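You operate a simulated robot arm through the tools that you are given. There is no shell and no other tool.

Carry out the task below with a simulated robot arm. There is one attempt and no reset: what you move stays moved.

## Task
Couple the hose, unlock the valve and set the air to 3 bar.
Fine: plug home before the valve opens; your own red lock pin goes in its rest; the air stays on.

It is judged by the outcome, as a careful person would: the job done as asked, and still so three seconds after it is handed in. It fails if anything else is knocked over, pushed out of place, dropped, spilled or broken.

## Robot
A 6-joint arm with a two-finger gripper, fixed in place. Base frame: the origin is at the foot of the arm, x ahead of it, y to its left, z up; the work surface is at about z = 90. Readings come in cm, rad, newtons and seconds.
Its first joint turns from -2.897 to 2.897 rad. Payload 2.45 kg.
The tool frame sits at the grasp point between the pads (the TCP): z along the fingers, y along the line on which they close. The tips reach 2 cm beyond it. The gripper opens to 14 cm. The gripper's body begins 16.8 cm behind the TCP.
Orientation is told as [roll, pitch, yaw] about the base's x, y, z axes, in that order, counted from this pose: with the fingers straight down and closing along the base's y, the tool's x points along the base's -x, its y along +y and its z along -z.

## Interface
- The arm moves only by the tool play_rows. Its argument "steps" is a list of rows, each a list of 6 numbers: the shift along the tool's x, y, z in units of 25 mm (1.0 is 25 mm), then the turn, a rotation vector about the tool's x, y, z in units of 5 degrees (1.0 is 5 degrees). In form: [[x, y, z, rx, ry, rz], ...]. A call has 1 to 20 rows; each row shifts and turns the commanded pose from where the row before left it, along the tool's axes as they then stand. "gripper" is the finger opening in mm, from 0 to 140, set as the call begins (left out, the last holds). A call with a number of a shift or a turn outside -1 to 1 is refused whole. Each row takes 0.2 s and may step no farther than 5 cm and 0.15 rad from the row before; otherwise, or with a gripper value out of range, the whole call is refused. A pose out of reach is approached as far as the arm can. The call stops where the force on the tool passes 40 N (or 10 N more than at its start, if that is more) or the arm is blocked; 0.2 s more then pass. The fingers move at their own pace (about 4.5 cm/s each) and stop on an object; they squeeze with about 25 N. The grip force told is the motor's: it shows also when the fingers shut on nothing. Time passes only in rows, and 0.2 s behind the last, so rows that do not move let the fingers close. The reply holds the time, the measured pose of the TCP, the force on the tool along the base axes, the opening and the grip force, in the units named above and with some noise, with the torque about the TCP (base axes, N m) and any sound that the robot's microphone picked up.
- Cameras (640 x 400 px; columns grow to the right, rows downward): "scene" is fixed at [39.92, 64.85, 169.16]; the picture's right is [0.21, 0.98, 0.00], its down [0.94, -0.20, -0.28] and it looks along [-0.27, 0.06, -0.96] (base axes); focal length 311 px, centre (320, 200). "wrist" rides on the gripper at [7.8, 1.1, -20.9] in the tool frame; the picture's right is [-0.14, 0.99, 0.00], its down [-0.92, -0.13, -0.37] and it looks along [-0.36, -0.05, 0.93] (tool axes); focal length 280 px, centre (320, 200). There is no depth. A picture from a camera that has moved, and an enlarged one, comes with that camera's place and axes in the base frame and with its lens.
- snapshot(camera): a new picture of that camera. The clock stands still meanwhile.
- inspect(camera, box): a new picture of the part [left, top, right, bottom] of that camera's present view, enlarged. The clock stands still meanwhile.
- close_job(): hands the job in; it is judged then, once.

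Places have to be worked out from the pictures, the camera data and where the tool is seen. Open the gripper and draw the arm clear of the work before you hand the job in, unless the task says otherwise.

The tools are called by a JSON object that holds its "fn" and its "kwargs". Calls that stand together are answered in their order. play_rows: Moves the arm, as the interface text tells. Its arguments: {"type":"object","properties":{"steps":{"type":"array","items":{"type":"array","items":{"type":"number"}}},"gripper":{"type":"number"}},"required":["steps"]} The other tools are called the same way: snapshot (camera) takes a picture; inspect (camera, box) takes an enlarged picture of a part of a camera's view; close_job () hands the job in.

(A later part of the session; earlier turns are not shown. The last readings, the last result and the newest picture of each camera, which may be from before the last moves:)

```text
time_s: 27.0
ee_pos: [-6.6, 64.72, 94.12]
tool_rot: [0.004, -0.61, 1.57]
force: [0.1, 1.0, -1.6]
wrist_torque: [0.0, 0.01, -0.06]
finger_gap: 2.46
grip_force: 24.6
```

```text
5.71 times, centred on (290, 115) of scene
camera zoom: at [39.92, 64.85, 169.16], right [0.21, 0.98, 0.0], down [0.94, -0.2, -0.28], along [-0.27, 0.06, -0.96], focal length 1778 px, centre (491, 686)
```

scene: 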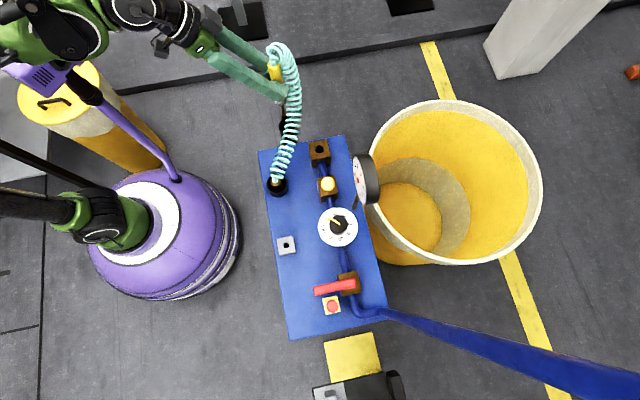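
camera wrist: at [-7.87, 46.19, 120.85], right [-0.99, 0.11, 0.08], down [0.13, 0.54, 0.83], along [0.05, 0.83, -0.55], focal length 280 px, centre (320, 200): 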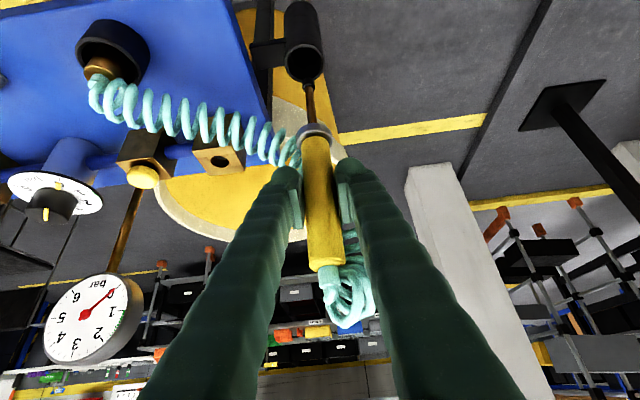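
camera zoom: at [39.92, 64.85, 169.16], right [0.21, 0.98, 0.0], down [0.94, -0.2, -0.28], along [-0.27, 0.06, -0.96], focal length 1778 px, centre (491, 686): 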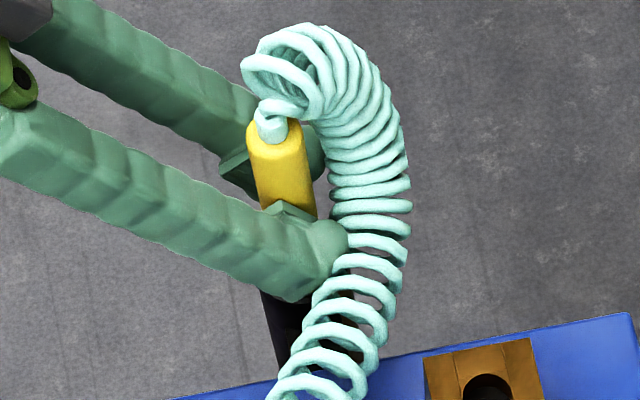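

The gun is back at its original height. A last touch down, then I'll open the gripper to 80 mm.

{"fn": "play_rows", "kwargs": {"steps": [[0.016, 0, 0.023, 0, 0, 0], [0, 0, 0, 0, 0, 0], [0, 0, 0, 0, 0, 0]]}}

{"fn": "play_rows", "kwargs": {"steps": [[0, 0, 0, 0, 0, 0], [0, 0, 0, 0, 0, 0], [0, 0, 0, 0, 0, 0], [0, 0, 0, 0, 0, 0], [0, 0, 0, 0, 0, 0]], "gripper": 80}}

{"fn": "inspect", "kwargs": {"camera": "wrist", "box": [240, 40, 400, 300]}}

{"fn": "inspect", "kwargs": {"camera": "scene", "box": [250, 80, 330, 150]}}

```text
time_s: 27.8
ee_pos: [-6.65, 64.72, 94.09]
tool_rot: [0.002, -0.612, 1.57]
force: [0.4, 1.2, 17.6]
wrist_torque: [0.16, 0.01, -0.01]
finger_gap: 2.45
grip_force: 25.1
```

```text
time_s: 29.0
ee_pos: [-6.87, 64.77, 94.04]
tool_rot: [0.001, -0.61, 1.572]
force: [0.0, -0.5, 0.4]
wrist_torque: [0.04, 0.04, 0.0]
finger_gap: 8.0
grip_force: 0.2
```

```text
1.54 times, centred on (320, 170) of wrist
camera zoom: at [-7.73, 46.31, 106.62], right [-0.99, 0.11, 0.08], down [0.13, 0.54, 0.83], along [0.05, 0.83, -0.55], focal length 431 px, centre (320, 246)
```

zoom: 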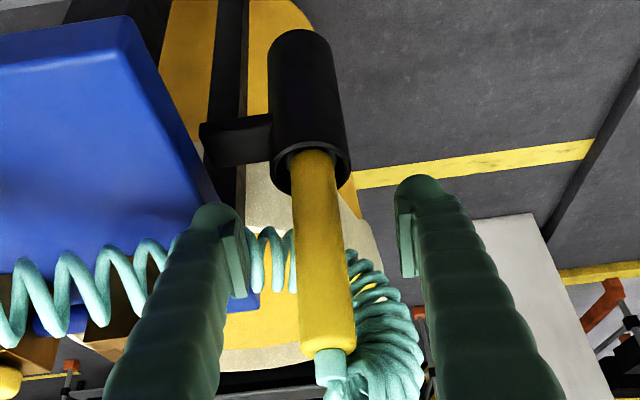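

```text
5.71 times, centred on (290, 115) of scene
camera zoom: at [39.92, 64.85, 169.16], right [0.21, 0.98, 0.0], down [0.94, -0.2, -0.28], along [-0.27, 0.06, -0.96], focal length 1778 px, centre (491, 686)
```

zoom: 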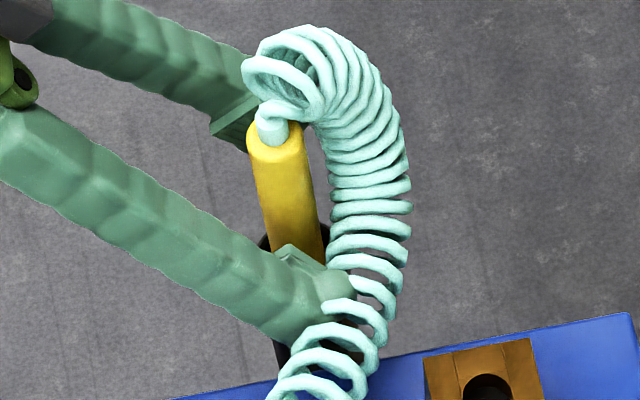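

The gun is seated in its holster again (17 N contact as it bottomed, then released). I'll back the fingers out along their own direction and rise clear.

{"fn": "play_rows", "kwargs": {"steps": [[0, 0, -0.65, 0, 0, 0], [0, 0, -0.65, 0, 0, 0], [0, 0, -0.65, 0, 0, 0], [0, 0, -0.65, 0, 0, 0], [0, 0, -0.65, 0, 0, 0], [0, 0, -0.65, 0, 0, 0], [0, 0, -0.65, 0, 0, 0], [0, 0, -0.65, 0, 0, 0], [-0.459, 0, -0.655, 0, 0, 0], [-0.459, 0, -0.655, 0, 0, 0], [-0.459, 0, -0.655, 0, 0, 0], [-0.459, 0, -0.655, 0, 0, 0], [-0.459, 0, -0.655, 0, 0, 0], [-0.459, 0, -0.655, 0, 0, 0], [0, 0, 0, 0, 0, 0]]}}

{"fn": "snapshot", "kwargs": {"camera": "wrist"}}

{"fn": "inspect", "kwargs": {"camera": "scene", "box": [250, 80, 330, 210]}}

```text
time_s: 32.2
ee_pos: [-6.89, 57.4, 116.51]
tool_rot: [0.001, -0.611, 1.57]
force: [0.6, 0.1, -0.4]
wrist_torque: [0.0, -0.01, 0.02]
finger_gap: 7.99
grip_force: 0.0
```

```text
taken
camera wrist: at [-7.88, 38.9, 129.22], right [-0.99, 0.11, 0.08], down [0.13, 0.54, 0.83], along [0.05, 0.83, -0.55], focal length 280 px, centre (320, 200)
```

wrist: 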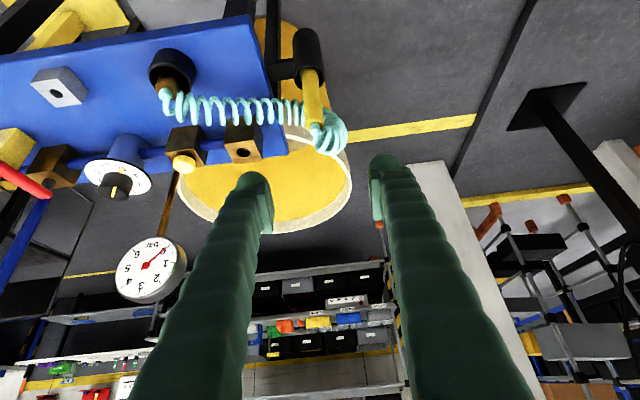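

```text
3.08 times, centred on (290, 145) of scene
camera zoom: at [39.92, 64.85, 169.16], right [0.21, 0.98, 0.0], down [0.94, -0.2, -0.28], along [-0.27, 0.06, -0.96], focal length 957 px, centre (412, 369)
```

zoom: 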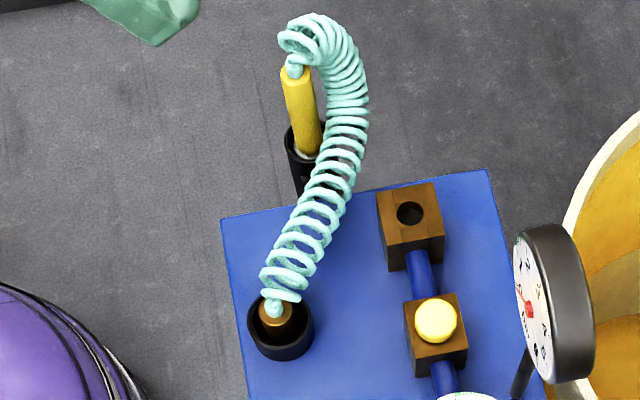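

Gun confirmed back in its holster. Now I'll move across for a close side view of the brass plug in its cup.

{"fn": "play_rows", "kwargs": {"steps": [[0.47, -0.83, 0.26, 0, 0, 0], [0.47, -0.83, 0.26, 0, 0, 0], [0.47, -0.83, 0.26, 0, 0, 0], [0.47, -0.83, 0.26, 0, 0, 0], [0.47, -0.83, 0.26, 0, 0, 0], [0.47, -0.83, 0.26, 0, 0, 0], [0.47, -0.83, 0.26, 0, 0, 0], [0.47, -0.83, 0.26, 0, 0, 0], [0.47, -0.83, 0.26, 0, 0, 0], [0, 0, 0, 0, 0, 0]]}}

{"fn": "snapshot", "kwargs": {"camera": "wrist"}}

{"fn": "inspect", "kwargs": {"camera": "wrist", "box": [260, 100, 380, 200]}}

{"fn": "inspect", "kwargs": {"camera": "wrist", "box": [0, 60, 260, 320]}}

```text
time_s: 34.4
ee_pos: [12.06, 51.71, 105.6]
tool_rot: [0.001, -0.611, 1.571]
force: [0.0, 0.2, 0.0]
wrist_torque: [0.01, 0.02, 0.01]
finger_gap: 7.99
grip_force: 0.0
```

```text
taken
camera wrist: at [11.07, 33.37, 118.33], right [-0.99, 0.11, 0.08], down [0.13, 0.54, 0.83], along [0.05, 0.83, -0.55], focal length 280 px, centre (320, 200)
```

wrist: 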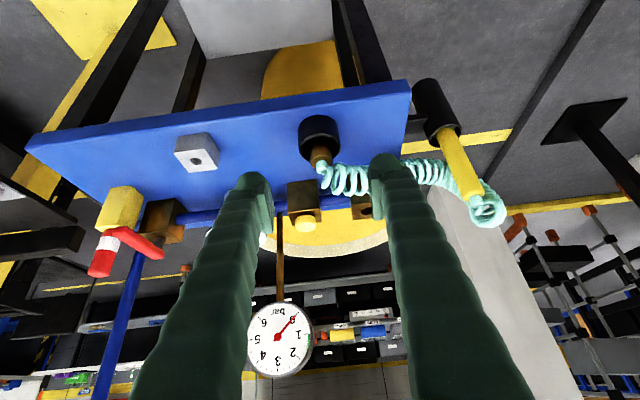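

```text
4.00 times, centred on (320, 150) of wrist
camera zoom: at [11.07, 33.37, 118.33], right [-0.99, 0.11, 0.08], down [0.13, 0.54, 0.83], along [0.05, 0.83, -0.55], focal length 1122 px, centre (320, 400)
```

zoom: 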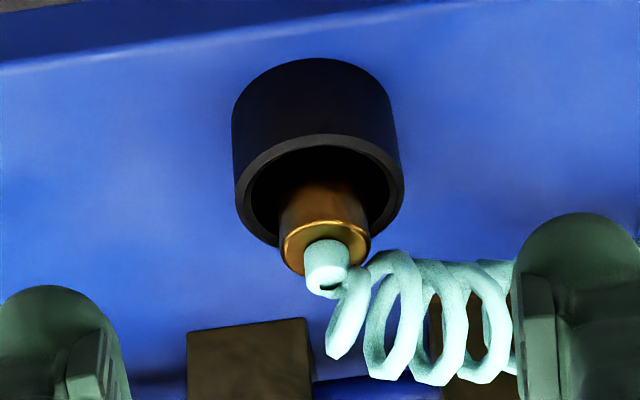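

```text
1.54 times, centred on (130, 190) of wrist
camera zoom: at [11.07, 33.37, 118.33], right [-0.99, 0.11, 0.08], down [0.13, 0.54, 0.83], along [0.05, 0.83, -0.55], focal length 431 px, centre (612, 215)
```

zoom: 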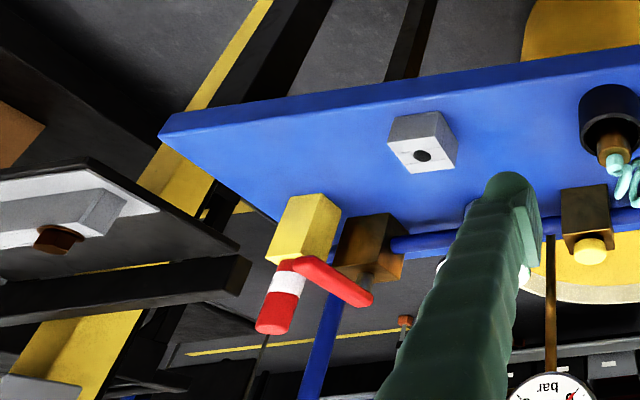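

The plug stands centred in its cup at about (11.95, 59.45): brass body ~2.7 cm wide, top at z≈95.1, cup rim at z≈93.0, hose leaving toward -x. I'll rise, bring the tool vertical, and turn back to yaw 0 so the fingers close along y, beside the hose.

{"fn": "play_rows", "kwargs": {"steps": [[-0.459, 0, -0.655, 0, 0, 0], [-0.459, 0, -0.655, 0, 0, 0], [-0.459, 0, -0.655, 0, 0, 0], [-0.459, 0, -0.655, 0, 0, 0], [-0.459, 0, -0.655, 0, 0, 0], [-0.459, 0, -0.655, 0, 0, 0], [0, 0, 0, 0, 1, 0], [0, 0, 0, 0, 1, 0], [0, 0, 0, 0, 1, 0], [0, 0, 0, 0, 1, 0], [0, 0, 0, 0, 1, 0], [0, 0, 0, 0, 1, 0], [0, 0, 0, 0, 1, 0], [0, 0, 0, 0, 0, 0]]}}

{"fn": "play_rows", "kwargs": {"steps": [[0, 0, 0, 0, 0, 1], [0, 0, 0, 0, 0, 1], [0, 0, 0, 0, 0, 1], [0, 0, 0, 0, 0, 1], [0, 0, 0, 0, 0, 1], [0, 0, 0, 0, 0, 1], [0, 0, 0, 0, 0, 1], [0, 0, 0, 0, 0, 1], [0, 0, 0, 0, 0, 1], [0, 0, 0, 0, 0, 1], [0, 0, 0, 0, 0, 1], [0, 0, 0, 0, 0, 1], [0, 0, 0, 0, 0, 1], [0, 0, 0, 0, 0, 1], [0, 0, 0, 0, 0, 1], [0, 0, 0, 0, 0, 1], [0, 0, 0, 0, 0, 1], [0, 0, 0, 0, 0, 1], [0, 0, 0, 0, 0, 0]]}}

{"fn": "snapshot", "kwargs": {"camera": "wrist"}}

```text
time_s: 37.4
ee_pos: [12.08, 52.01, 117.72]
tool_rot: [0.0, -0.001, 1.569]
force: [0.7, -0.6, 1.0]
wrist_torque: [0.02, 0.04, 0.03]
finger_gap: 8.0
grip_force: 0.1
```

```text
time_s: 41.4
ee_pos: [11.96, 51.97, 117.7]
tool_rot: [-0.001, -0.001, 0.0]
force: [1.0, -0.4, -0.1]
wrist_torque: [-0.02, 0.0, 0.02]
finger_gap: 8.0
grip_force: 0.1
```

```text
taken
camera wrist: at [4.28, 52.94, 138.66], right [0.14, 0.99, 0.0], down [0.92, -0.13, 0.37], along [0.36, -0.05, -0.93], focal length 280 px, centre (320, 200)
```

wrist: 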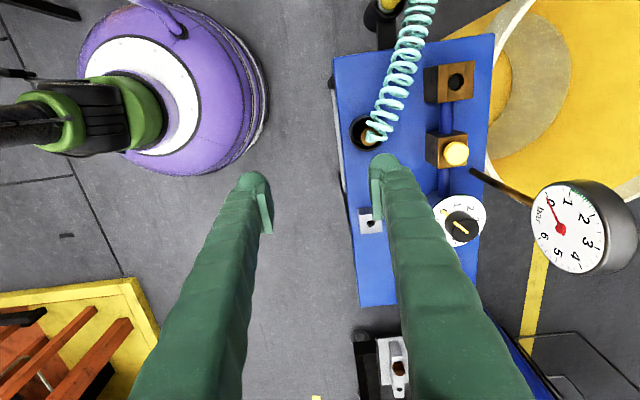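

Now shift over the plug (about 7.5 cm in +y, biased 0.6 cm in +x so the pads stay off the coil) and lower to z≈107 to check alignment.

{"fn": "play_rows", "kwargs": {"steps": [[-0.06, 0.75, 0, 0, 0, 0], [-0.06, 0.75, 0, 0, 0, 0], [-0.06, 0.75, 0, 0, 0, 0], [-0.06, 0.75, 0, 0, 0, 0], [0, 0, 0.7, 0, 0, 0], [0, 0, 0.7, 0, 0, 0], [0, 0, 0.7, 0, 0, 0], [0, 0, 0.7, 0, 0, 0], [0, 0, 0.7, 0, 0, 0], [0, 0, 0.7, 0, 0, 0], [0, 0, 0, 0, 0, 0]]}}

{"fn": "inspect", "kwargs": {"camera": "wrist", "box": [240, 110, 400, 210]}}

{"fn": "snapshot", "kwargs": {"camera": "scene"}}

```text
time_s: 43.8
ee_pos: [12.58, 59.29, 107.55]
tool_rot: [0.001, -0.001, 0.001]
force: [-0.1, -0.1, 0.0]
wrist_torque: [0.0, -0.01, 0.01]
finger_gap: 7.98
grip_force: 0.0
```

```text
4.00 times, centred on (320, 160) of wrist
camera zoom: at [4.82, 60.38, 128.43], right [0.14, 0.99, 0.0], down [0.92, -0.13, 0.37], along [0.36, -0.05, -0.93], focal length 1122 px, centre (320, 360)
```

zoom: 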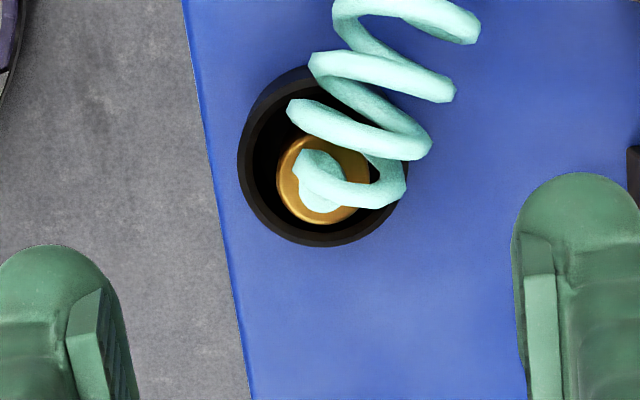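

```text
taken
```

scene: 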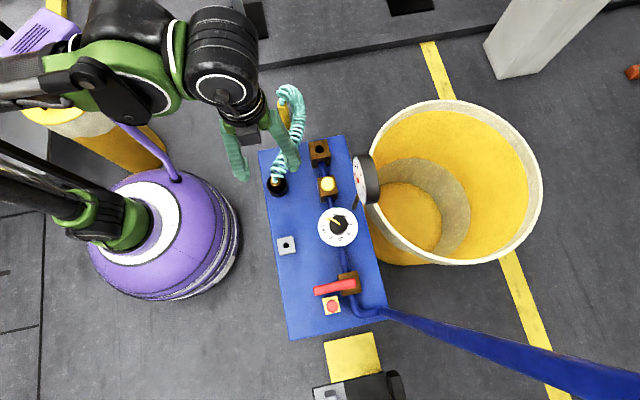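

The plug top is 0.57 cm in -x from the tool axis and centred in y, as intended. Descending so the fingertips come just above the cup rim.

{"fn": "play_rows", "kwargs": {"steps": [[0, 0, 0.7, 0, 0, 0], [0, 0, 0.7, 0, 0, 0], [0, 0, 0.7, 0, 0, 0], [0, 0, 0.7, 0, 0, 0], [0, 0, 0.7, 0, 0, 0], [0, 0, 0.7, 0, 0, 0], [0, 0, 0.4, 0, 0, 0], [0, 0, 0, 0, 0, 0]]}}

{"fn": "inspect", "kwargs": {"camera": "wrist", "box": [240, 130, 400, 230]}}

{"fn": "inspect", "kwargs": {"camera": "scene", "box": [240, 140, 320, 210]}}

```text
time_s: 45.6
ee_pos: [12.74, 59.44, 95.72]
tool_rot: [0.0, -0.001, 0.0]
force: [-0.3, 0.4, 0.5]
wrist_torque: [0.02, -0.01, -0.02]
finger_gap: 7.99
grip_force: 0.1
```

```text
4.00 times, centred on (320, 180) of wrist
camera zoom: at [4.99, 60.48, 116.71], right [0.14, 0.99, 0.0], down [0.92, -0.13, 0.37], along [0.36, -0.05, -0.93], focal length 1122 px, centre (320, 280)
```

zoom: 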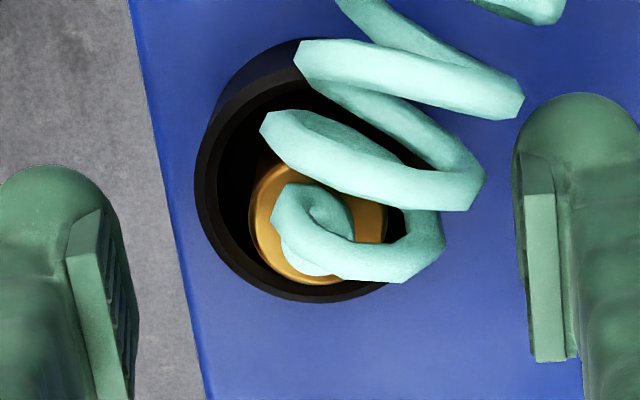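

```text
5.71 times, centred on (280, 175) of scene
camera zoom: at [39.92, 64.85, 169.16], right [0.21, 0.98, 0.0], down [0.94, -0.2, -0.28], along [-0.27, 0.06, -0.96], focal length 1778 px, centre (549, 343)
```

zoom: 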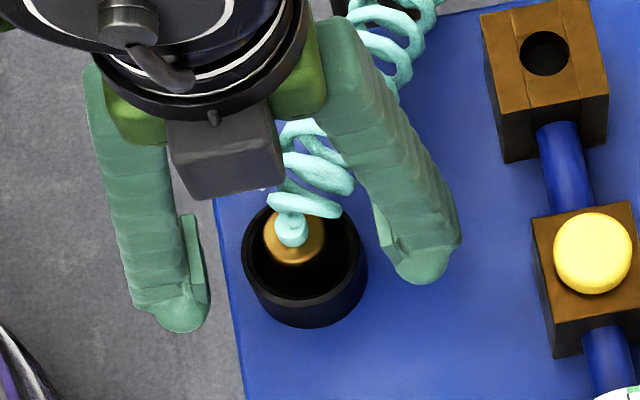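

Fingers straddle the plug with room. A last 0.4 cm down, then close gently on the brass.

{"fn": "play_rows", "kwargs": {"steps": [[0.04, 0, 0.16, 0, 0, 0], [0, 0, 0, 0, 0, 0]]}}

{"fn": "play_rows", "kwargs": {"steps": [[0, 0, 0, 0, 0, 0], [0, 0, 0, 0, 0, 0], [0, 0, 0, 0, 0, 0], [0, 0, 0, 0, 0, 0], [0, 0, 0, 0, 0, 0]], "gripper": 0}}

{"fn": "inspect", "kwargs": {"camera": "wrist", "box": [240, 130, 400, 230]}}

{"fn": "inspect", "kwargs": {"camera": "scene", "box": [240, 140, 320, 210]}}

```text
time_s: 46.2
ee_pos: [12.69, 59.49, 95.39]
tool_rot: [0.0, 0.0, 0.001]
force: [-0.8, 0.4, 0.8]
wrist_torque: [-0.02, 0.03, 0.0]
finger_gap: 8.01
grip_force: 0.1
```

```text
time_s: 47.4
ee_pos: [12.64, 59.39, 95.43]
tool_rot: [0.0, 0.001, 0.0]
force: [0.4, -1.5, 2.6]
wrist_torque: [-0.12, 0.01, 0.0]
finger_gap: 2.65
grip_force: 24.9
```

```text
4.00 times, centred on (320, 180) of wrist
camera zoom: at [4.83, 60.39, 116.32], right [0.14, 0.99, 0.0], down [0.92, -0.13, 0.37], along [0.36, -0.05, -0.93], focal length 1122 px, centre (320, 280)
```

zoom: 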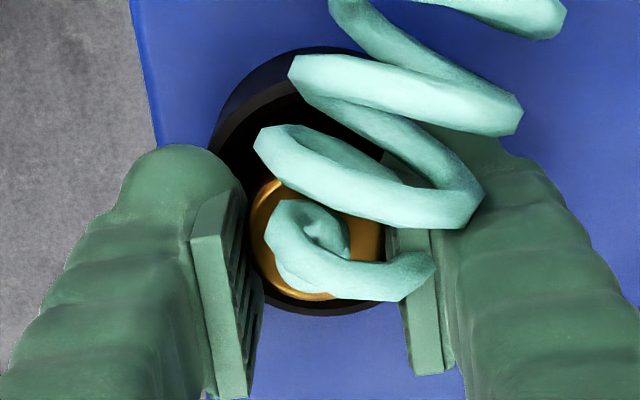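

```text
5.71 times, centred on (280, 175) of scene
camera zoom: at [39.92, 64.85, 169.16], right [0.21, 0.98, 0.0], down [0.94, -0.2, -0.28], along [-0.27, 0.06, -0.96], focal length 1778 px, centre (549, 343)
```

zoom: 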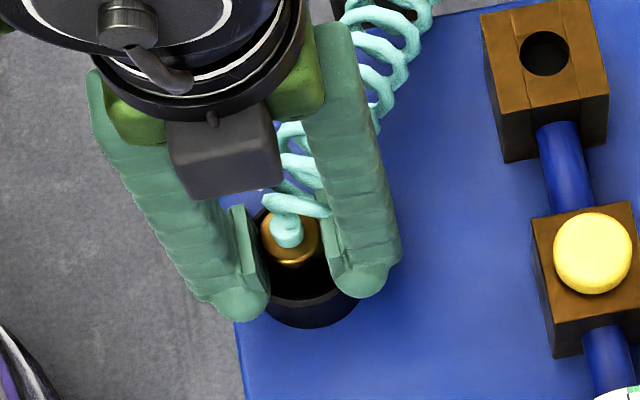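

The plug is gripped (gap 2.65 cm); the coil passes freely by the pads. Lifting straight up to free it from the cup.

{"fn": "play_rows", "kwargs": {"steps": [[0, 0, -0.3, 0, 0, 0], [0, 0, -0.4, 0, 0, 0], [0, 0, -0.4, 0, 0, 0], [0, 0, -0.4, 0, 0, 0], [0, 0, -0.4, 0, 0, 0], [0, 0, -0.4, 0, 0, 0], [0, 0, -0.4, 0, 0, 0], [0, 0, -0.4, 0, 0, 0], [0, 0, -0.4, 0, 0, 0], [0, 0, -0.4, 0, 0, 0], [0, 0, -0.4, 0, 0, 0], [0, 0, 0, 0, 0, 0]]}}

{"fn": "snapshot", "kwargs": {"camera": "wrist"}}

{"fn": "inspect", "kwargs": {"camera": "scene", "box": [240, 120, 340, 210]}}

```text
time_s: 50.0
ee_pos: [12.54, 59.47, 106.16]
tool_rot: [0.001, 0.0, 0.001]
force: [-0.6, 0.8, 0.3]
wrist_torque: [0.0, -0.05, 0.02]
finger_gap: 2.62
grip_force: 25.0
```

```text
taken
camera wrist: at [4.73, 60.45, 127.08], right [0.14, 0.99, 0.0], down [0.92, -0.13, 0.37], along [0.36, -0.05, -0.93], focal length 280 px, centre (320, 200)
```

wrist: 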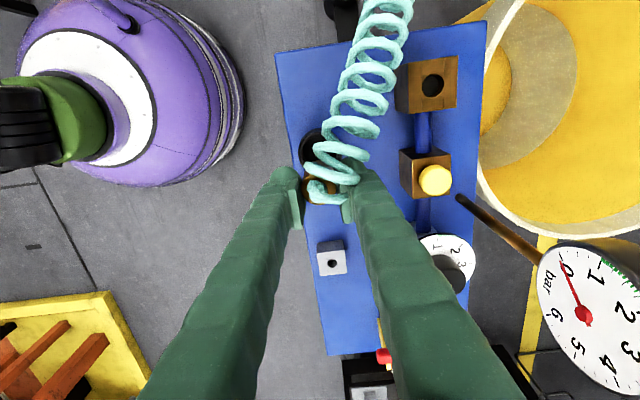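

```text
4.44 times, centred on (290, 165) of scene
camera zoom: at [39.92, 64.85, 169.16], right [0.21, 0.98, 0.0], down [0.94, -0.2, -0.28], along [-0.27, 0.06, -0.96], focal length 1383 px, centre (453, 356)
```

zoom: 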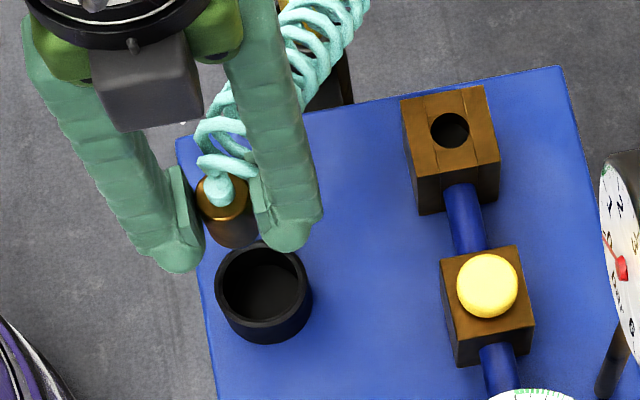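

The plug came free of the cup. Let me look closely at its lower end before moving on.

{"fn": "inspect", "kwargs": {"camera": "scene", "box": [270, 145, 320, 200]}}

{"fn": "inspect", "kwargs": {"camera": "wrist", "box": [280, 140, 360, 230]}}

{"fn": "inspect", "kwargs": {"camera": "scene", "box": [305, 130, 345, 170]}}

```text
7.27 times, centred on (295, 172) of scene
camera zoom: at [39.92, 64.85, 169.16], right [0.21, 0.98, 0.0], down [0.94, -0.2, -0.28], along [-0.27, 0.06, -0.96], focal length 2263 px, centre (502, 400)
```

zoom: 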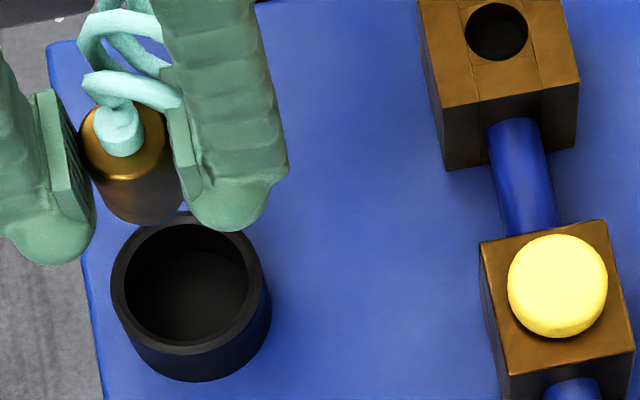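

```text
4.44 times, centred on (320, 185) of wrist
camera zoom: at [4.73, 60.45, 127.08], right [0.14, 0.99, 0.0], down [0.92, -0.13, 0.37], along [0.36, -0.05, -0.93], focal length 1246 px, centre (320, 267)
```

zoom: 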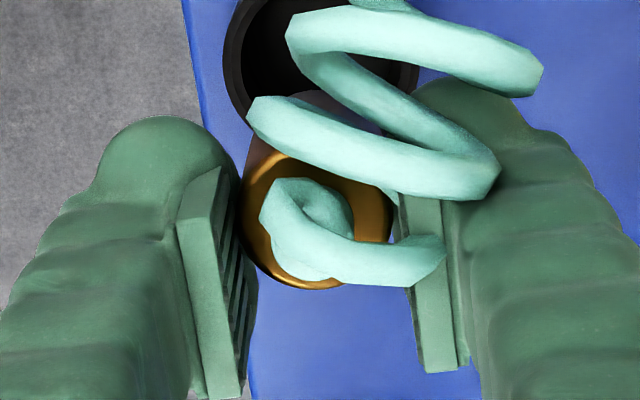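

```text
10.00 times, centred on (325, 150) of scene
camera zoom: at [39.92, 64.85, 169.16], right [0.21, 0.98, 0.0], down [0.94, -0.2, -0.28], along [-0.27, 0.06, -0.96], focal length 3111 px, centre (270, 700)
```

zoom: 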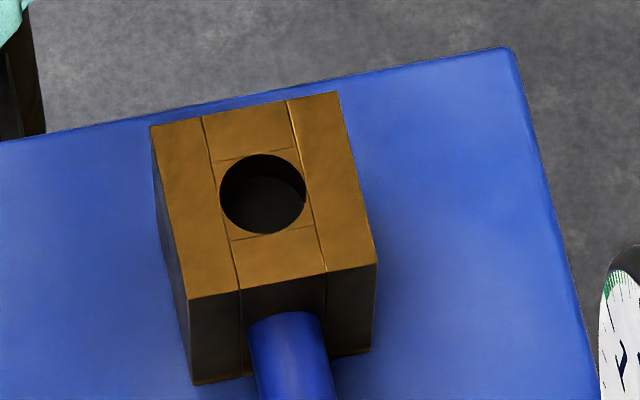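

I need to see the plug's underside better; zooming harder on it from the scene camera.

{"fn": "inspect", "kwargs": {"camera": "scene", "box": [276, 155, 300, 180]}}

{"fn": "inspect", "kwargs": {"camera": "scene", "box": [308, 135, 335, 160]}}

```text
16.00 times, centred on (288, 168) of scene
camera zoom: at [39.92, 64.85, 169.16], right [0.21, 0.98, 0.0], down [0.94, -0.2, -0.28], along [-0.27, 0.06, -0.96], focal length 4978 px, centre (832, 720)
```

zoom: 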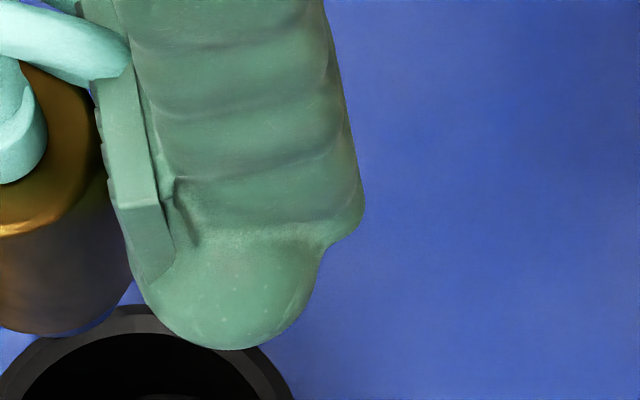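

```text
16.00 times, centred on (322, 148) of scene
camera zoom: at [39.92, 64.85, 169.16], right [0.21, 0.98, 0.0], down [0.94, -0.2, -0.28], along [-0.27, 0.06, -0.96], focal length 4978 px, centre (296, 1040)
```

zoom: 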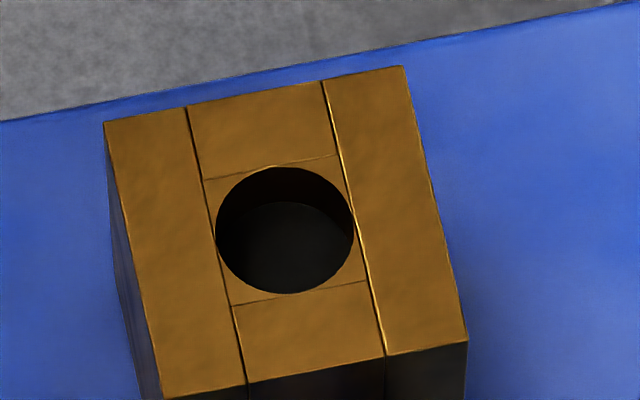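

{"fn": "inspect", "kwargs": {"camera": "scene", "box": [264, 156, 296, 182]}}

```text
15.38 times, centred on (280, 169) of scene
camera zoom: at [39.92, 64.85, 169.16], right [0.21, 0.98, 0.0], down [0.94, -0.2, -0.28], along [-0.27, 0.06, -0.96], focal length 4787 px, centre (935, 677)
```

zoom: 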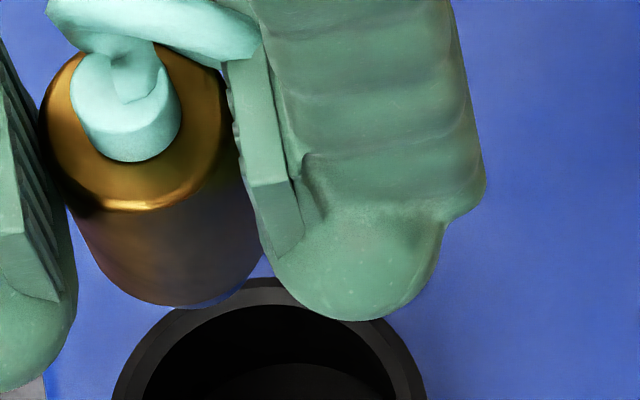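

I can't tell whether the plug has a narrower nose. I'll raise it slightly and tilt it toward the scene camera to see it in profile.

{"fn": "play_rows", "kwargs": {"steps": [[0, 0, -0.8, 0, 0, 0], [0, 0, -0.8, 0, 0, 0], [0, 0, 0, 0, -1, 0], [0, 0, 0, 0, -1, 0], [0, 0, 0, 0, -1, 0], [0, 0, 0, 0, -1, 0], [0, 0, 0, 0, -1, 0], [0, 0, 0, 0, -1, 0], [0, 0, 0, 0, -1, 0], [0, 0, 0, 0, -1, 0], [0, 0, 0, 0, -1, 0], [0, 0, 0, 0, -1, 0], [0, 0, 0, 0, 0, 0]]}}

{"fn": "snapshot", "kwargs": {"camera": "scene"}}

{"fn": "inspect", "kwargs": {"camera": "scene", "box": [250, 130, 330, 180]}}

```text
time_s: 52.8
ee_pos: [12.45, 59.36, 110.17]
tool_rot: [0.003, -0.872, -0.001]
force: [-0.6, -1.2, -0.4]
wrist_torque: [-0.02, 0.01, -0.02]
finger_gap: 2.64
grip_force: 25.0
```

```text
taken
```

scene: 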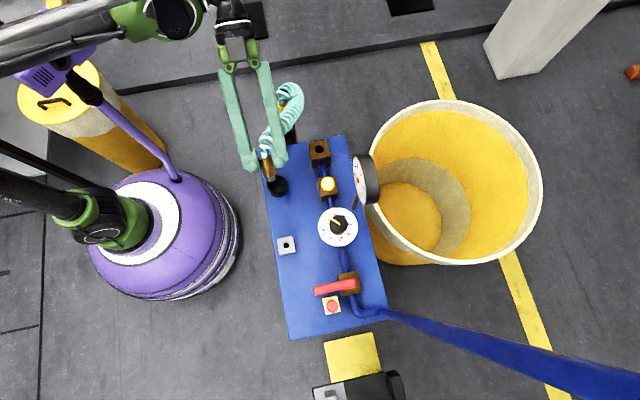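

```text
8.00 times, centred on (290, 155) of scene
camera zoom: at [39.92, 64.85, 169.16], right [0.21, 0.98, 0.0], down [0.94, -0.2, -0.28], along [-0.27, 0.06, -0.96], focal length 2489 px, centre (560, 560)
```

zoom: 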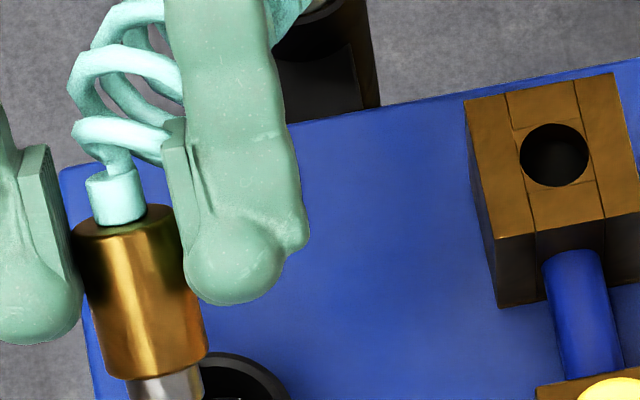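

There is a steel nose below the brass body. Zooming on it to get its size.

{"fn": "inspect", "kwargs": {"camera": "scene", "box": [250, 150, 300, 195]}}

```text
8.89 times, centred on (275, 172) of scene
camera zoom: at [39.92, 64.85, 169.16], right [0.21, 0.98, 0.0], down [0.94, -0.2, -0.28], along [-0.27, 0.06, -0.96], focal length 2766 px, centre (720, 444)
```

zoom: 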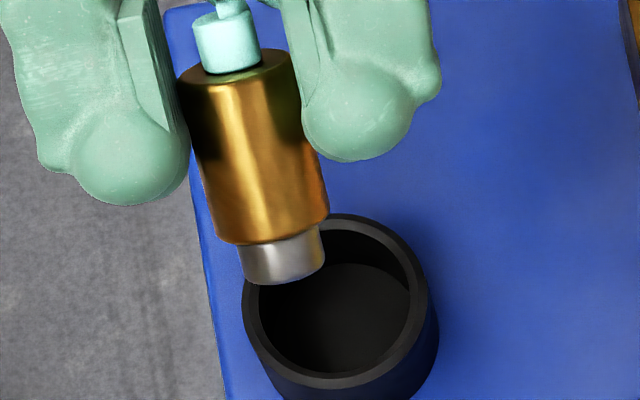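

The plug: brass body ≈2.65 cm across and 4 cm long, with a steel nose ≈1.9 cm across and 1 cm long; the socket hole is ≈2.2 cm. Let me measure how the plug sits in the fingers with the wrist camera.

{"fn": "inspect", "kwargs": {"camera": "wrist", "box": [295, 165, 345, 215]}}

{"fn": "snapshot", "kwargs": {"camera": "wrist"}}

```text
8.00 times, centred on (320, 190) of wrist
camera zoom: at [-8.49, 60.45, 117.61], right [0.09, 0.99, 0.11], down [0.31, -0.13, 0.94], along [0.95, -0.05, -0.32], focal length 2243 px, centre (320, 280)
```

zoom: 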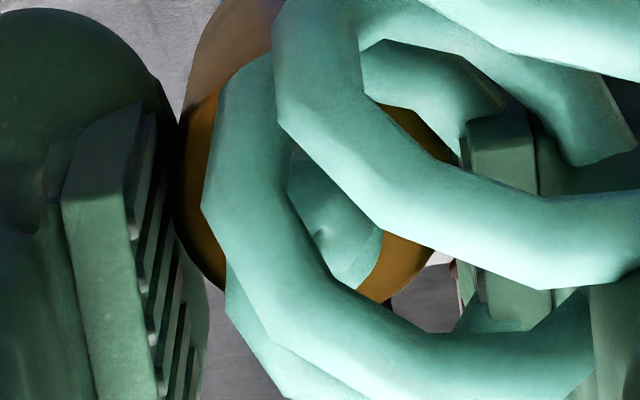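

```text
taken
camera wrist: at [-8.49, 60.45, 117.61], right [0.09, 0.99, 0.11], down [0.31, -0.13, 0.94], along [0.95, -0.05, -0.32], focal length 280 px, centre (320, 200)
```

wrist: 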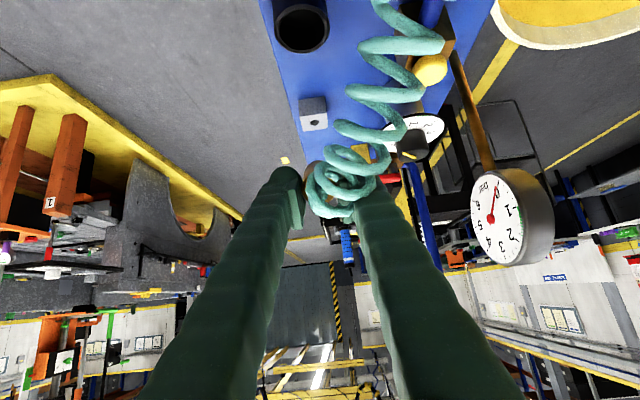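

The plug sits straight in the fingers. The socket hole works out at about (5.88, 71.93) with its top at z≈96.1. I'll bring the plug upright again and carry it over to hover above the hole.

{"fn": "play_rows", "kwargs": {"steps": [[0, 0, 0, 0, 1, 0], [0, 0, 0, 0, 1, 0], [0, 0, 0, 0, 1, 0], [0, 0, 0, 0, 1, 0], [0, 0, 0, 0, 1, 0], [0, 0, 0, 0, 1, 0], [0, 0, 0, 0, 1, 0], [0, 0, 0, 0, 1, 0], [0, 0, 0, 0, 1, 0], [0, 0, 0, 0, 1, 0], [0.41, 0.84, 0, 0, 0, 0], [0.41, 0.84, 0, 0, 0, 0], [0.41, 0.84, 0, 0, 0, 0], [0.41, 0.84, 0, 0, 0, 0], [0.41, 0.84, 0, 0, 0, 0], [0.41, 0.84, 0, 0, 0, 0], [0, 0, 0.67, 0, 0, 0], [0, 0, 0.67, 0, 0, 0], [0, 0, 0, 0, 0, 0]]}}

{"fn": "snapshot", "kwargs": {"camera": "wrist"}}

{"fn": "inspect", "kwargs": {"camera": "scene", "box": [290, 110, 350, 170]}}

```text
time_s: 56.8
ee_pos: [6.07, 71.95, 106.77]
tool_rot: [0.0, 0.0, 0.0]
force: [0.2, 0.1, -1.3]
wrist_torque: [0.04, 0.01, -0.02]
finger_gap: 2.65
grip_force: 25.0
```

```text
taken
camera wrist: at [-1.57, 73.06, 127.72], right [0.14, 0.99, 0.0], down [0.92, -0.13, 0.37], along [0.36, -0.05, -0.93], focal length 280 px, centre (320, 200)
```

wrist: 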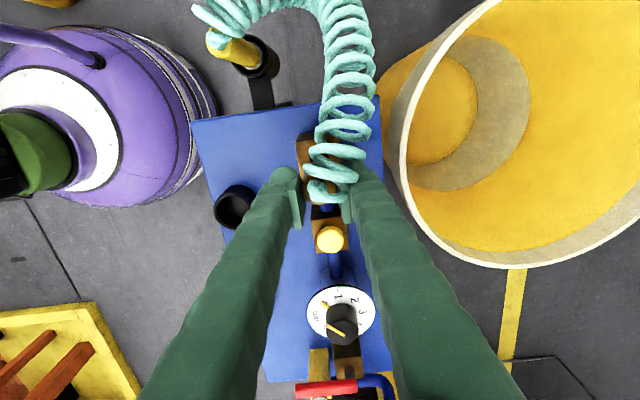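

```text
6.67 times, centred on (320, 140) of scene
camera zoom: at [39.92, 64.85, 169.16], right [0.21, 0.98, 0.0], down [0.94, -0.2, -0.28], along [-0.27, 0.06, -0.96], focal length 2074 px, centre (320, 600)
```

zoom: 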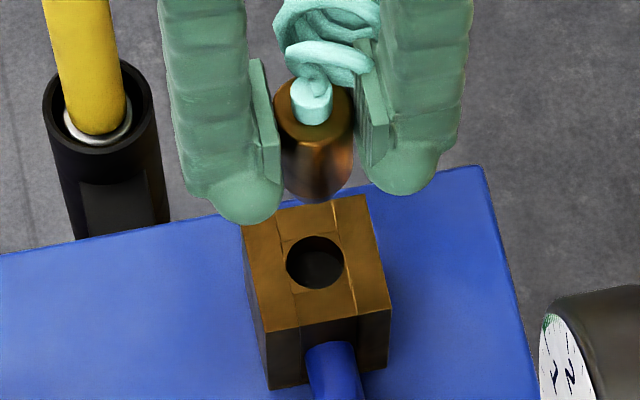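

Lateral alignment looks right (plug axis and hole share the same column); along x the plug seems a few mm short. Shifting +0.4 cm in x and lowering to about 1 cm above the hole for a parallax-free check.

{"fn": "play_rows", "kwargs": {"steps": [[-0.16, 0, 0.4, 0, 0, 0], [0, 0, 0.4, 0, 0, 0], [0, 0, 0.4, 0, 0, 0], [0, 0, 0.4, 0, 0, 0], [0, 0, 0, 0, 0, 0]]}}

{"fn": "inspect", "kwargs": {"camera": "scene", "box": [300, 125, 340, 165]}}

{"fn": "inspect", "kwargs": {"camera": "wrist", "box": [280, 130, 360, 230]}}

```text
time_s: 58.0
ee_pos: [6.85, 72.03, 102.67]
tool_rot: [0.0, -0.001, -0.001]
force: [1.0, 1.0, -0.5]
wrist_torque: [0.04, 0.02, 0.01]
finger_gap: 2.64
grip_force: 25.5
```

```text
10.00 times, centred on (320, 145) of scene
camera zoom: at [39.92, 64.85, 169.16], right [0.21, 0.98, 0.0], down [0.94, -0.2, -0.28], along [-0.27, 0.06, -0.96], focal length 3111 px, centre (320, 750)
```

zoom: 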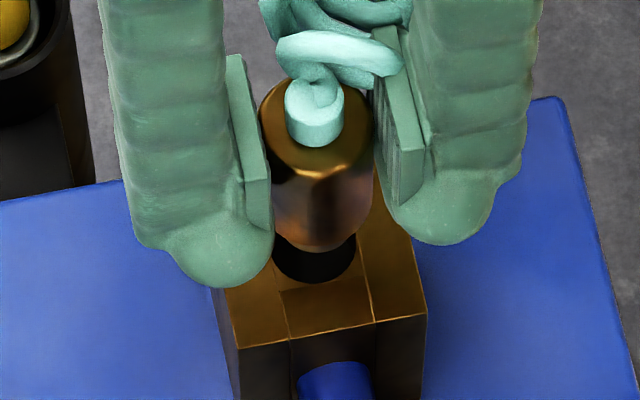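

```text
4.00 times, centred on (320, 180) of wrist
camera zoom: at [-0.96, 73.08, 123.66], right [0.14, 0.99, 0.0], down [0.92, -0.13, 0.37], along [0.36, -0.05, -0.93], focal length 1122 px, centre (320, 280)
```

zoom: 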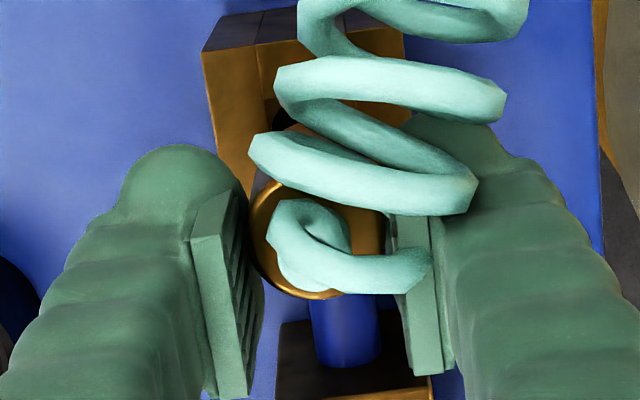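

The plug lines up with the hole in both directions to within about a millimetre. Lowering slowly the last centimetre, watching force and position.

{"fn": "play_rows", "kwargs": {"steps": [[0, 0, 0.1, 0, 0, 0], [0, 0, 0.1, 0, 0, 0], [0, 0, 0.1, 0, 0, 0], [0, 0, 0.1, 0, 0, 0], [0, 0, 0, 0, 0, 0]]}}

{"fn": "inspect", "kwargs": {"camera": "scene", "box": [304, 130, 336, 162]}}

```text
time_s: 59.2
ee_pos: [6.84, 72.06, 101.8]
tool_rot: [0.0, 0.0, 0.0]
force: [0.1, 0.3, -1.1]
wrist_torque: [0.01, 0.02, -0.03]
finger_gap: 2.63
grip_force: 24.9
```

```text
12.50 times, centred on (320, 146) of scene
camera zoom: at [39.92, 64.85, 169.16], right [0.21, 0.98, 0.0], down [0.94, -0.2, -0.28], along [-0.27, 0.06, -0.96], focal length 3889 px, centre (320, 875)
```

zoom: 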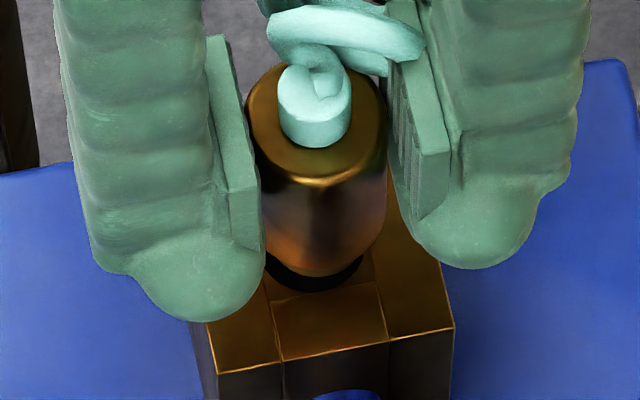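

The nose is now about 3–4 mm above the hole; the plug axis reads ~1 mm too far in +y. Correcting that and easing down in small steps.

{"fn": "play_rows", "kwargs": {"steps": [[0.015, -0.045, 0, 0, 0, 0], [0, 0, 0.06, 0, 0, 0], [0, 0, 0.06, 0, 0, 0], [0, 0, 0.06, 0, 0, 0], [0, 0, 0.06, 0, 0, 0], [0, 0, 0, 0, 0, 0]]}}

{"fn": "inspect", "kwargs": {"camera": "scene", "box": [304, 130, 336, 162]}}

```text
time_s: 60.6
ee_pos: [6.78, 71.79, 101.12]
tool_rot: [-0.001, 0.0, 0.0]
force: [-0.1, 0.7, -0.2]
wrist_torque: [0.0, 0.01, 0.0]
finger_gap: 2.62
grip_force: 24.6
```

```text
12.50 times, centred on (320, 146) of scene
camera zoom: at [39.92, 64.85, 169.16], right [0.21, 0.98, 0.0], down [0.94, -0.2, -0.28], along [-0.27, 0.06, -0.96], focal length 3889 px, centre (320, 875)
```

zoom: 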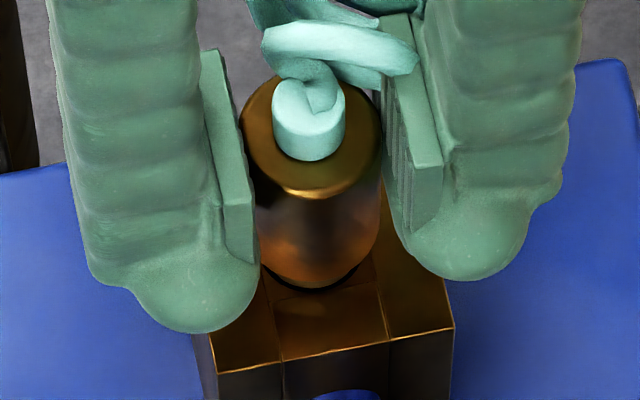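

Columns now match (plug 311.5, hole 311.6) with no contact force – the nose should be starting into the hole. Continuing down.

{"fn": "play_rows", "kwargs": {"steps": [[0, 0, 0.06, 0, 0, 0], [0, 0, 0.06, 0, 0, 0], [0, 0, 0.06, 0, 0, 0], [0, 0, 0.06, 0, 0, 0], [0, 0, 0, 0, 0, 0]]}}

{"fn": "inspect", "kwargs": {"camera": "scene", "box": [304, 130, 336, 162]}}

```text
time_s: 61.8
ee_pos: [6.62, 71.8, 100.57]
tool_rot: [0.003, -0.001, 0.001]
force: [-1.1, 1.3, 20.2]
wrist_torque: [0.05, -0.08, 0.0]
finger_gap: 2.63
grip_force: 24.8
```

```text
12.50 times, centred on (320, 146) of scene
camera zoom: at [39.92, 64.85, 169.16], right [0.21, 0.98, 0.0], down [0.94, -0.2, -0.28], along [-0.27, 0.06, -0.96], focal length 3889 px, centre (320, 875)
```

zoom: 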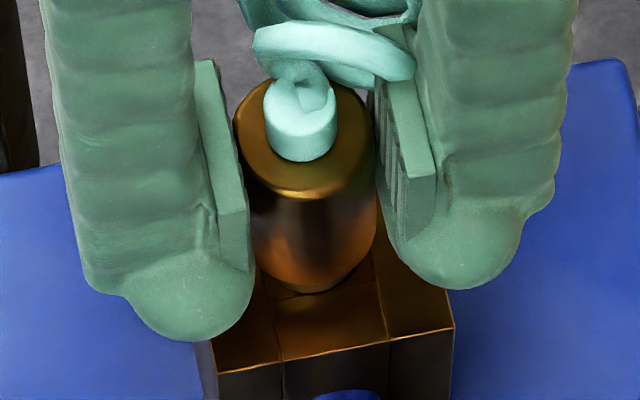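

The plug stopped with 20 N upward and the torque puts the contact on the +x side of the nose: it is catching the +x rim of the hole. I'll lift slightly, shift 2 mm toward -x, and check.

{"fn": "play_rows", "kwargs": {"steps": [[0, 0, -0.16, 0, 0, 0], [0, 0, -0.1, 0, 0, 0], [0.08, 0, 0, 0, 0, 0], [0, 0, 0, 0, 0, 0]]}}

{"fn": "inspect", "kwargs": {"camera": "scene", "box": [304, 130, 336, 162]}}

```text
time_s: 62.8
ee_pos: [6.56, 71.81, 101.34]
tool_rot: [0.0, 0.001, -0.001]
force: [0.2, 0.2, -1.2]
wrist_torque: [0.04, 0.0, 0.01]
finger_gap: 2.64
grip_force: 24.7
```

```text
12.50 times, centred on (320, 146) of scene
camera zoom: at [39.92, 64.85, 169.16], right [0.21, 0.98, 0.0], down [0.94, -0.2, -0.28], along [-0.27, 0.06, -0.96], focal length 3889 px, centre (320, 875)
```

zoom: 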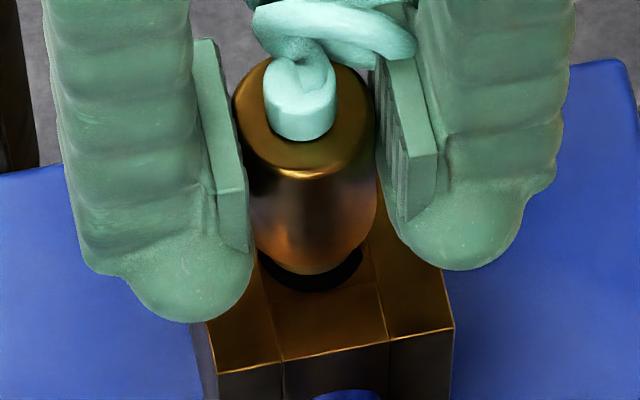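

The hole crescent is visible: along x it now looks right, but the plug reads ~1.3 mm too far in -y. Correcting that and lowering again gently.

{"fn": "play_rows", "kwargs": {"steps": [[0, 0.052, 0, 0, 0, 0], [0, 0, 0.06, 0, 0, 0], [0, 0, 0.06, 0, 0, 0], [0, 0, 0.06, 0, 0, 0], [0, 0, 0, 0, 0, 0], [0, 0, 0, 0, 0, 0]]}}

{"fn": "inspect", "kwargs": {"camera": "scene", "box": [304, 130, 336, 162]}}

```text
time_s: 64.2
ee_pos: [6.63, 71.96, 100.78]
tool_rot: [0.001, -0.001, 0.001]
force: [-0.6, 0.2, 0.4]
wrist_torque: [-0.01, -0.04, 0.0]
finger_gap: 2.65
grip_force: 24.7
```

```text
12.50 times, centred on (320, 146) of scene
camera zoom: at [39.92, 64.85, 169.16], right [0.21, 0.98, 0.0], down [0.94, -0.2, -0.28], along [-0.27, 0.06, -0.96], focal length 3889 px, centre (320, 875)
```

zoom: 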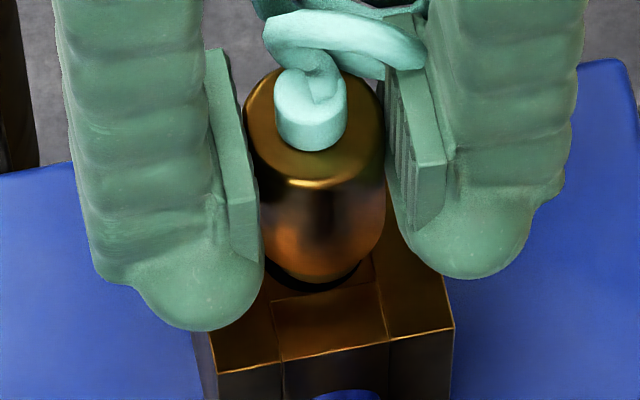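

Plug column 315 vs hole 311.6 – within 0.7 mm. A tiny -y trim and continue down.

{"fn": "play_rows", "kwargs": {"steps": [[0, -0.022, 0, 0, 0, 0], [0, 0, 0.06, 0, 0, 0], [0, 0, 0.06, 0, 0, 0], [0, 0, 0.06, 0, 0, 0], [0, 0, 0, 0, 0, 0]]}}

{"fn": "inspect", "kwargs": {"camera": "scene", "box": [304, 130, 336, 162]}}

```text
time_s: 65.4
ee_pos: [6.62, 72.07, 100.14]
tool_rot: [0.0, 0.0, 0.0]
force: [0.1, -0.4, -0.5]
wrist_torque: [0.0, 0.0, -0.04]
finger_gap: 2.65
grip_force: 24.7
```

```text
12.50 times, centred on (320, 146) of scene
camera zoom: at [39.92, 64.85, 169.16], right [0.21, 0.98, 0.0], down [0.94, -0.2, -0.28], along [-0.27, 0.06, -0.96], focal length 3889 px, centre (320, 875)
```

zoom: 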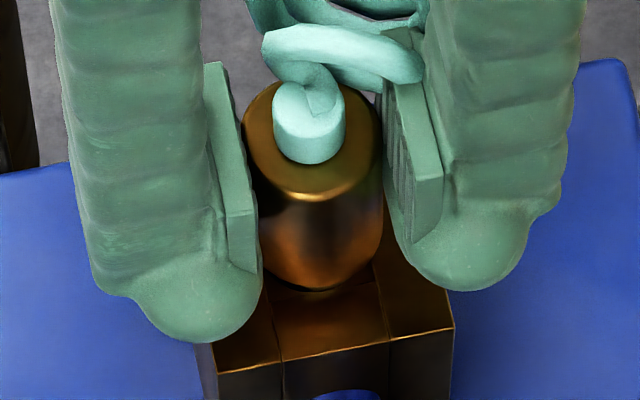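

No contact force and the plug is lower than where it caught before – the nose is going in. Continuing down.

{"fn": "play_rows", "kwargs": {"steps": [[0, 0, 0.06, 0, 0, 0], [0, 0, 0.06, 0, 0, 0], [0, 0, 0.06, 0, 0, 0], [0, 0, 0, 0, 0, 0]]}}

{"fn": "inspect", "kwargs": {"camera": "scene", "box": [304, 130, 336, 162]}}

```text
time_s: 66.4
ee_pos: [6.71, 72.05, 99.81]
tool_rot: [0.001, 0.001, 0.0]
force: [0.6, -0.2, -0.2]
wrist_torque: [-0.02, -0.01, -0.02]
finger_gap: 2.65
grip_force: 25.2
```

```text
12.50 times, centred on (320, 146) of scene
camera zoom: at [39.92, 64.85, 169.16], right [0.21, 0.98, 0.0], down [0.94, -0.2, -0.28], along [-0.27, 0.06, -0.96], focal length 3889 px, centre (320, 875)
```

zoom: 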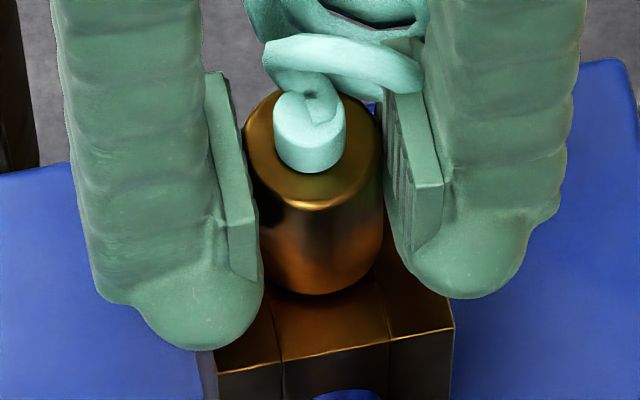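

Still free and descending into the socket. Continuing in small steps until it seats.

{"fn": "play_rows", "kwargs": {"steps": [[0, 0, 0.06, 0, 0, 0], [0, 0, 0.06, 0, 0, 0], [0, 0, 0.06, 0, 0, 0], [0, 0, 0, 0, 0, 0]]}}

{"fn": "inspect", "kwargs": {"camera": "scene", "box": [304, 130, 336, 162]}}

```text
time_s: 67.4
ee_pos: [6.51, 72.0, 99.37]
tool_rot: [0.002, 0.0, -0.001]
force: [-0.4, 3.7, 15.1]
wrist_torque: [-0.01, 0.25, -0.05]
finger_gap: 2.64
grip_force: 25.2
```

```text
12.50 times, centred on (320, 146) of scene
camera zoom: at [39.92, 64.85, 169.16], right [0.21, 0.98, 0.0], down [0.94, -0.2, -0.28], along [-0.27, 0.06, -0.96], focal length 3889 px, centre (320, 875)
```

zoom: 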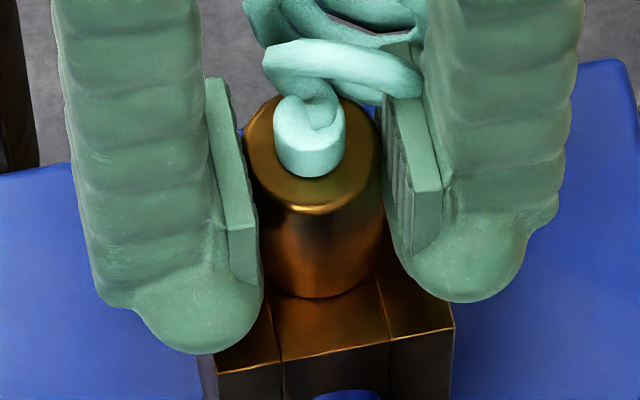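

Contact at 15 N with the body almost on the block; it probably needs a firmer push to seat. Pressing a little further.

{"fn": "play_rows", "kwargs": {"steps": [[0, 0, 0.05, 0, 0, 0], [0, 0, 0.05, 0, 0, 0], [0, 0, 0, 0, 0, 0]]}}

{"fn": "inspect", "kwargs": {"camera": "scene", "box": [304, 130, 336, 162]}}

```text
time_s: 68.2
ee_pos: [6.64, 72.0, 99.08]
tool_rot: [0.002, 0.001, 0.0]
force: [3.0, 7.9, 19.1]
wrist_torque: [0.08, 0.2, -0.08]
finger_gap: 2.67
grip_force: 25.1
```

```text
12.50 times, centred on (320, 146) of scene
camera zoom: at [39.92, 64.85, 169.16], right [0.21, 0.98, 0.0], down [0.94, -0.2, -0.28], along [-0.27, 0.06, -0.96], focal length 3889 px, centre (320, 875)
```

zoom: 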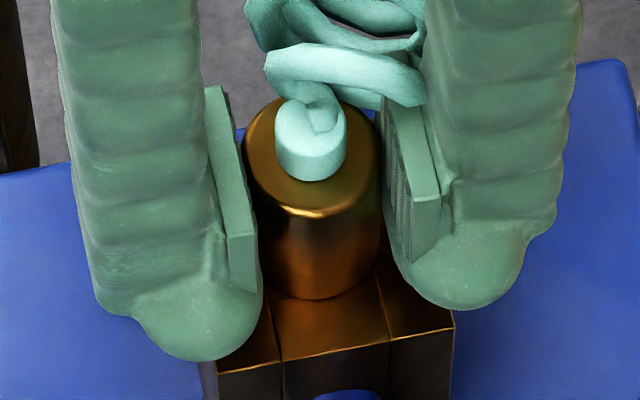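

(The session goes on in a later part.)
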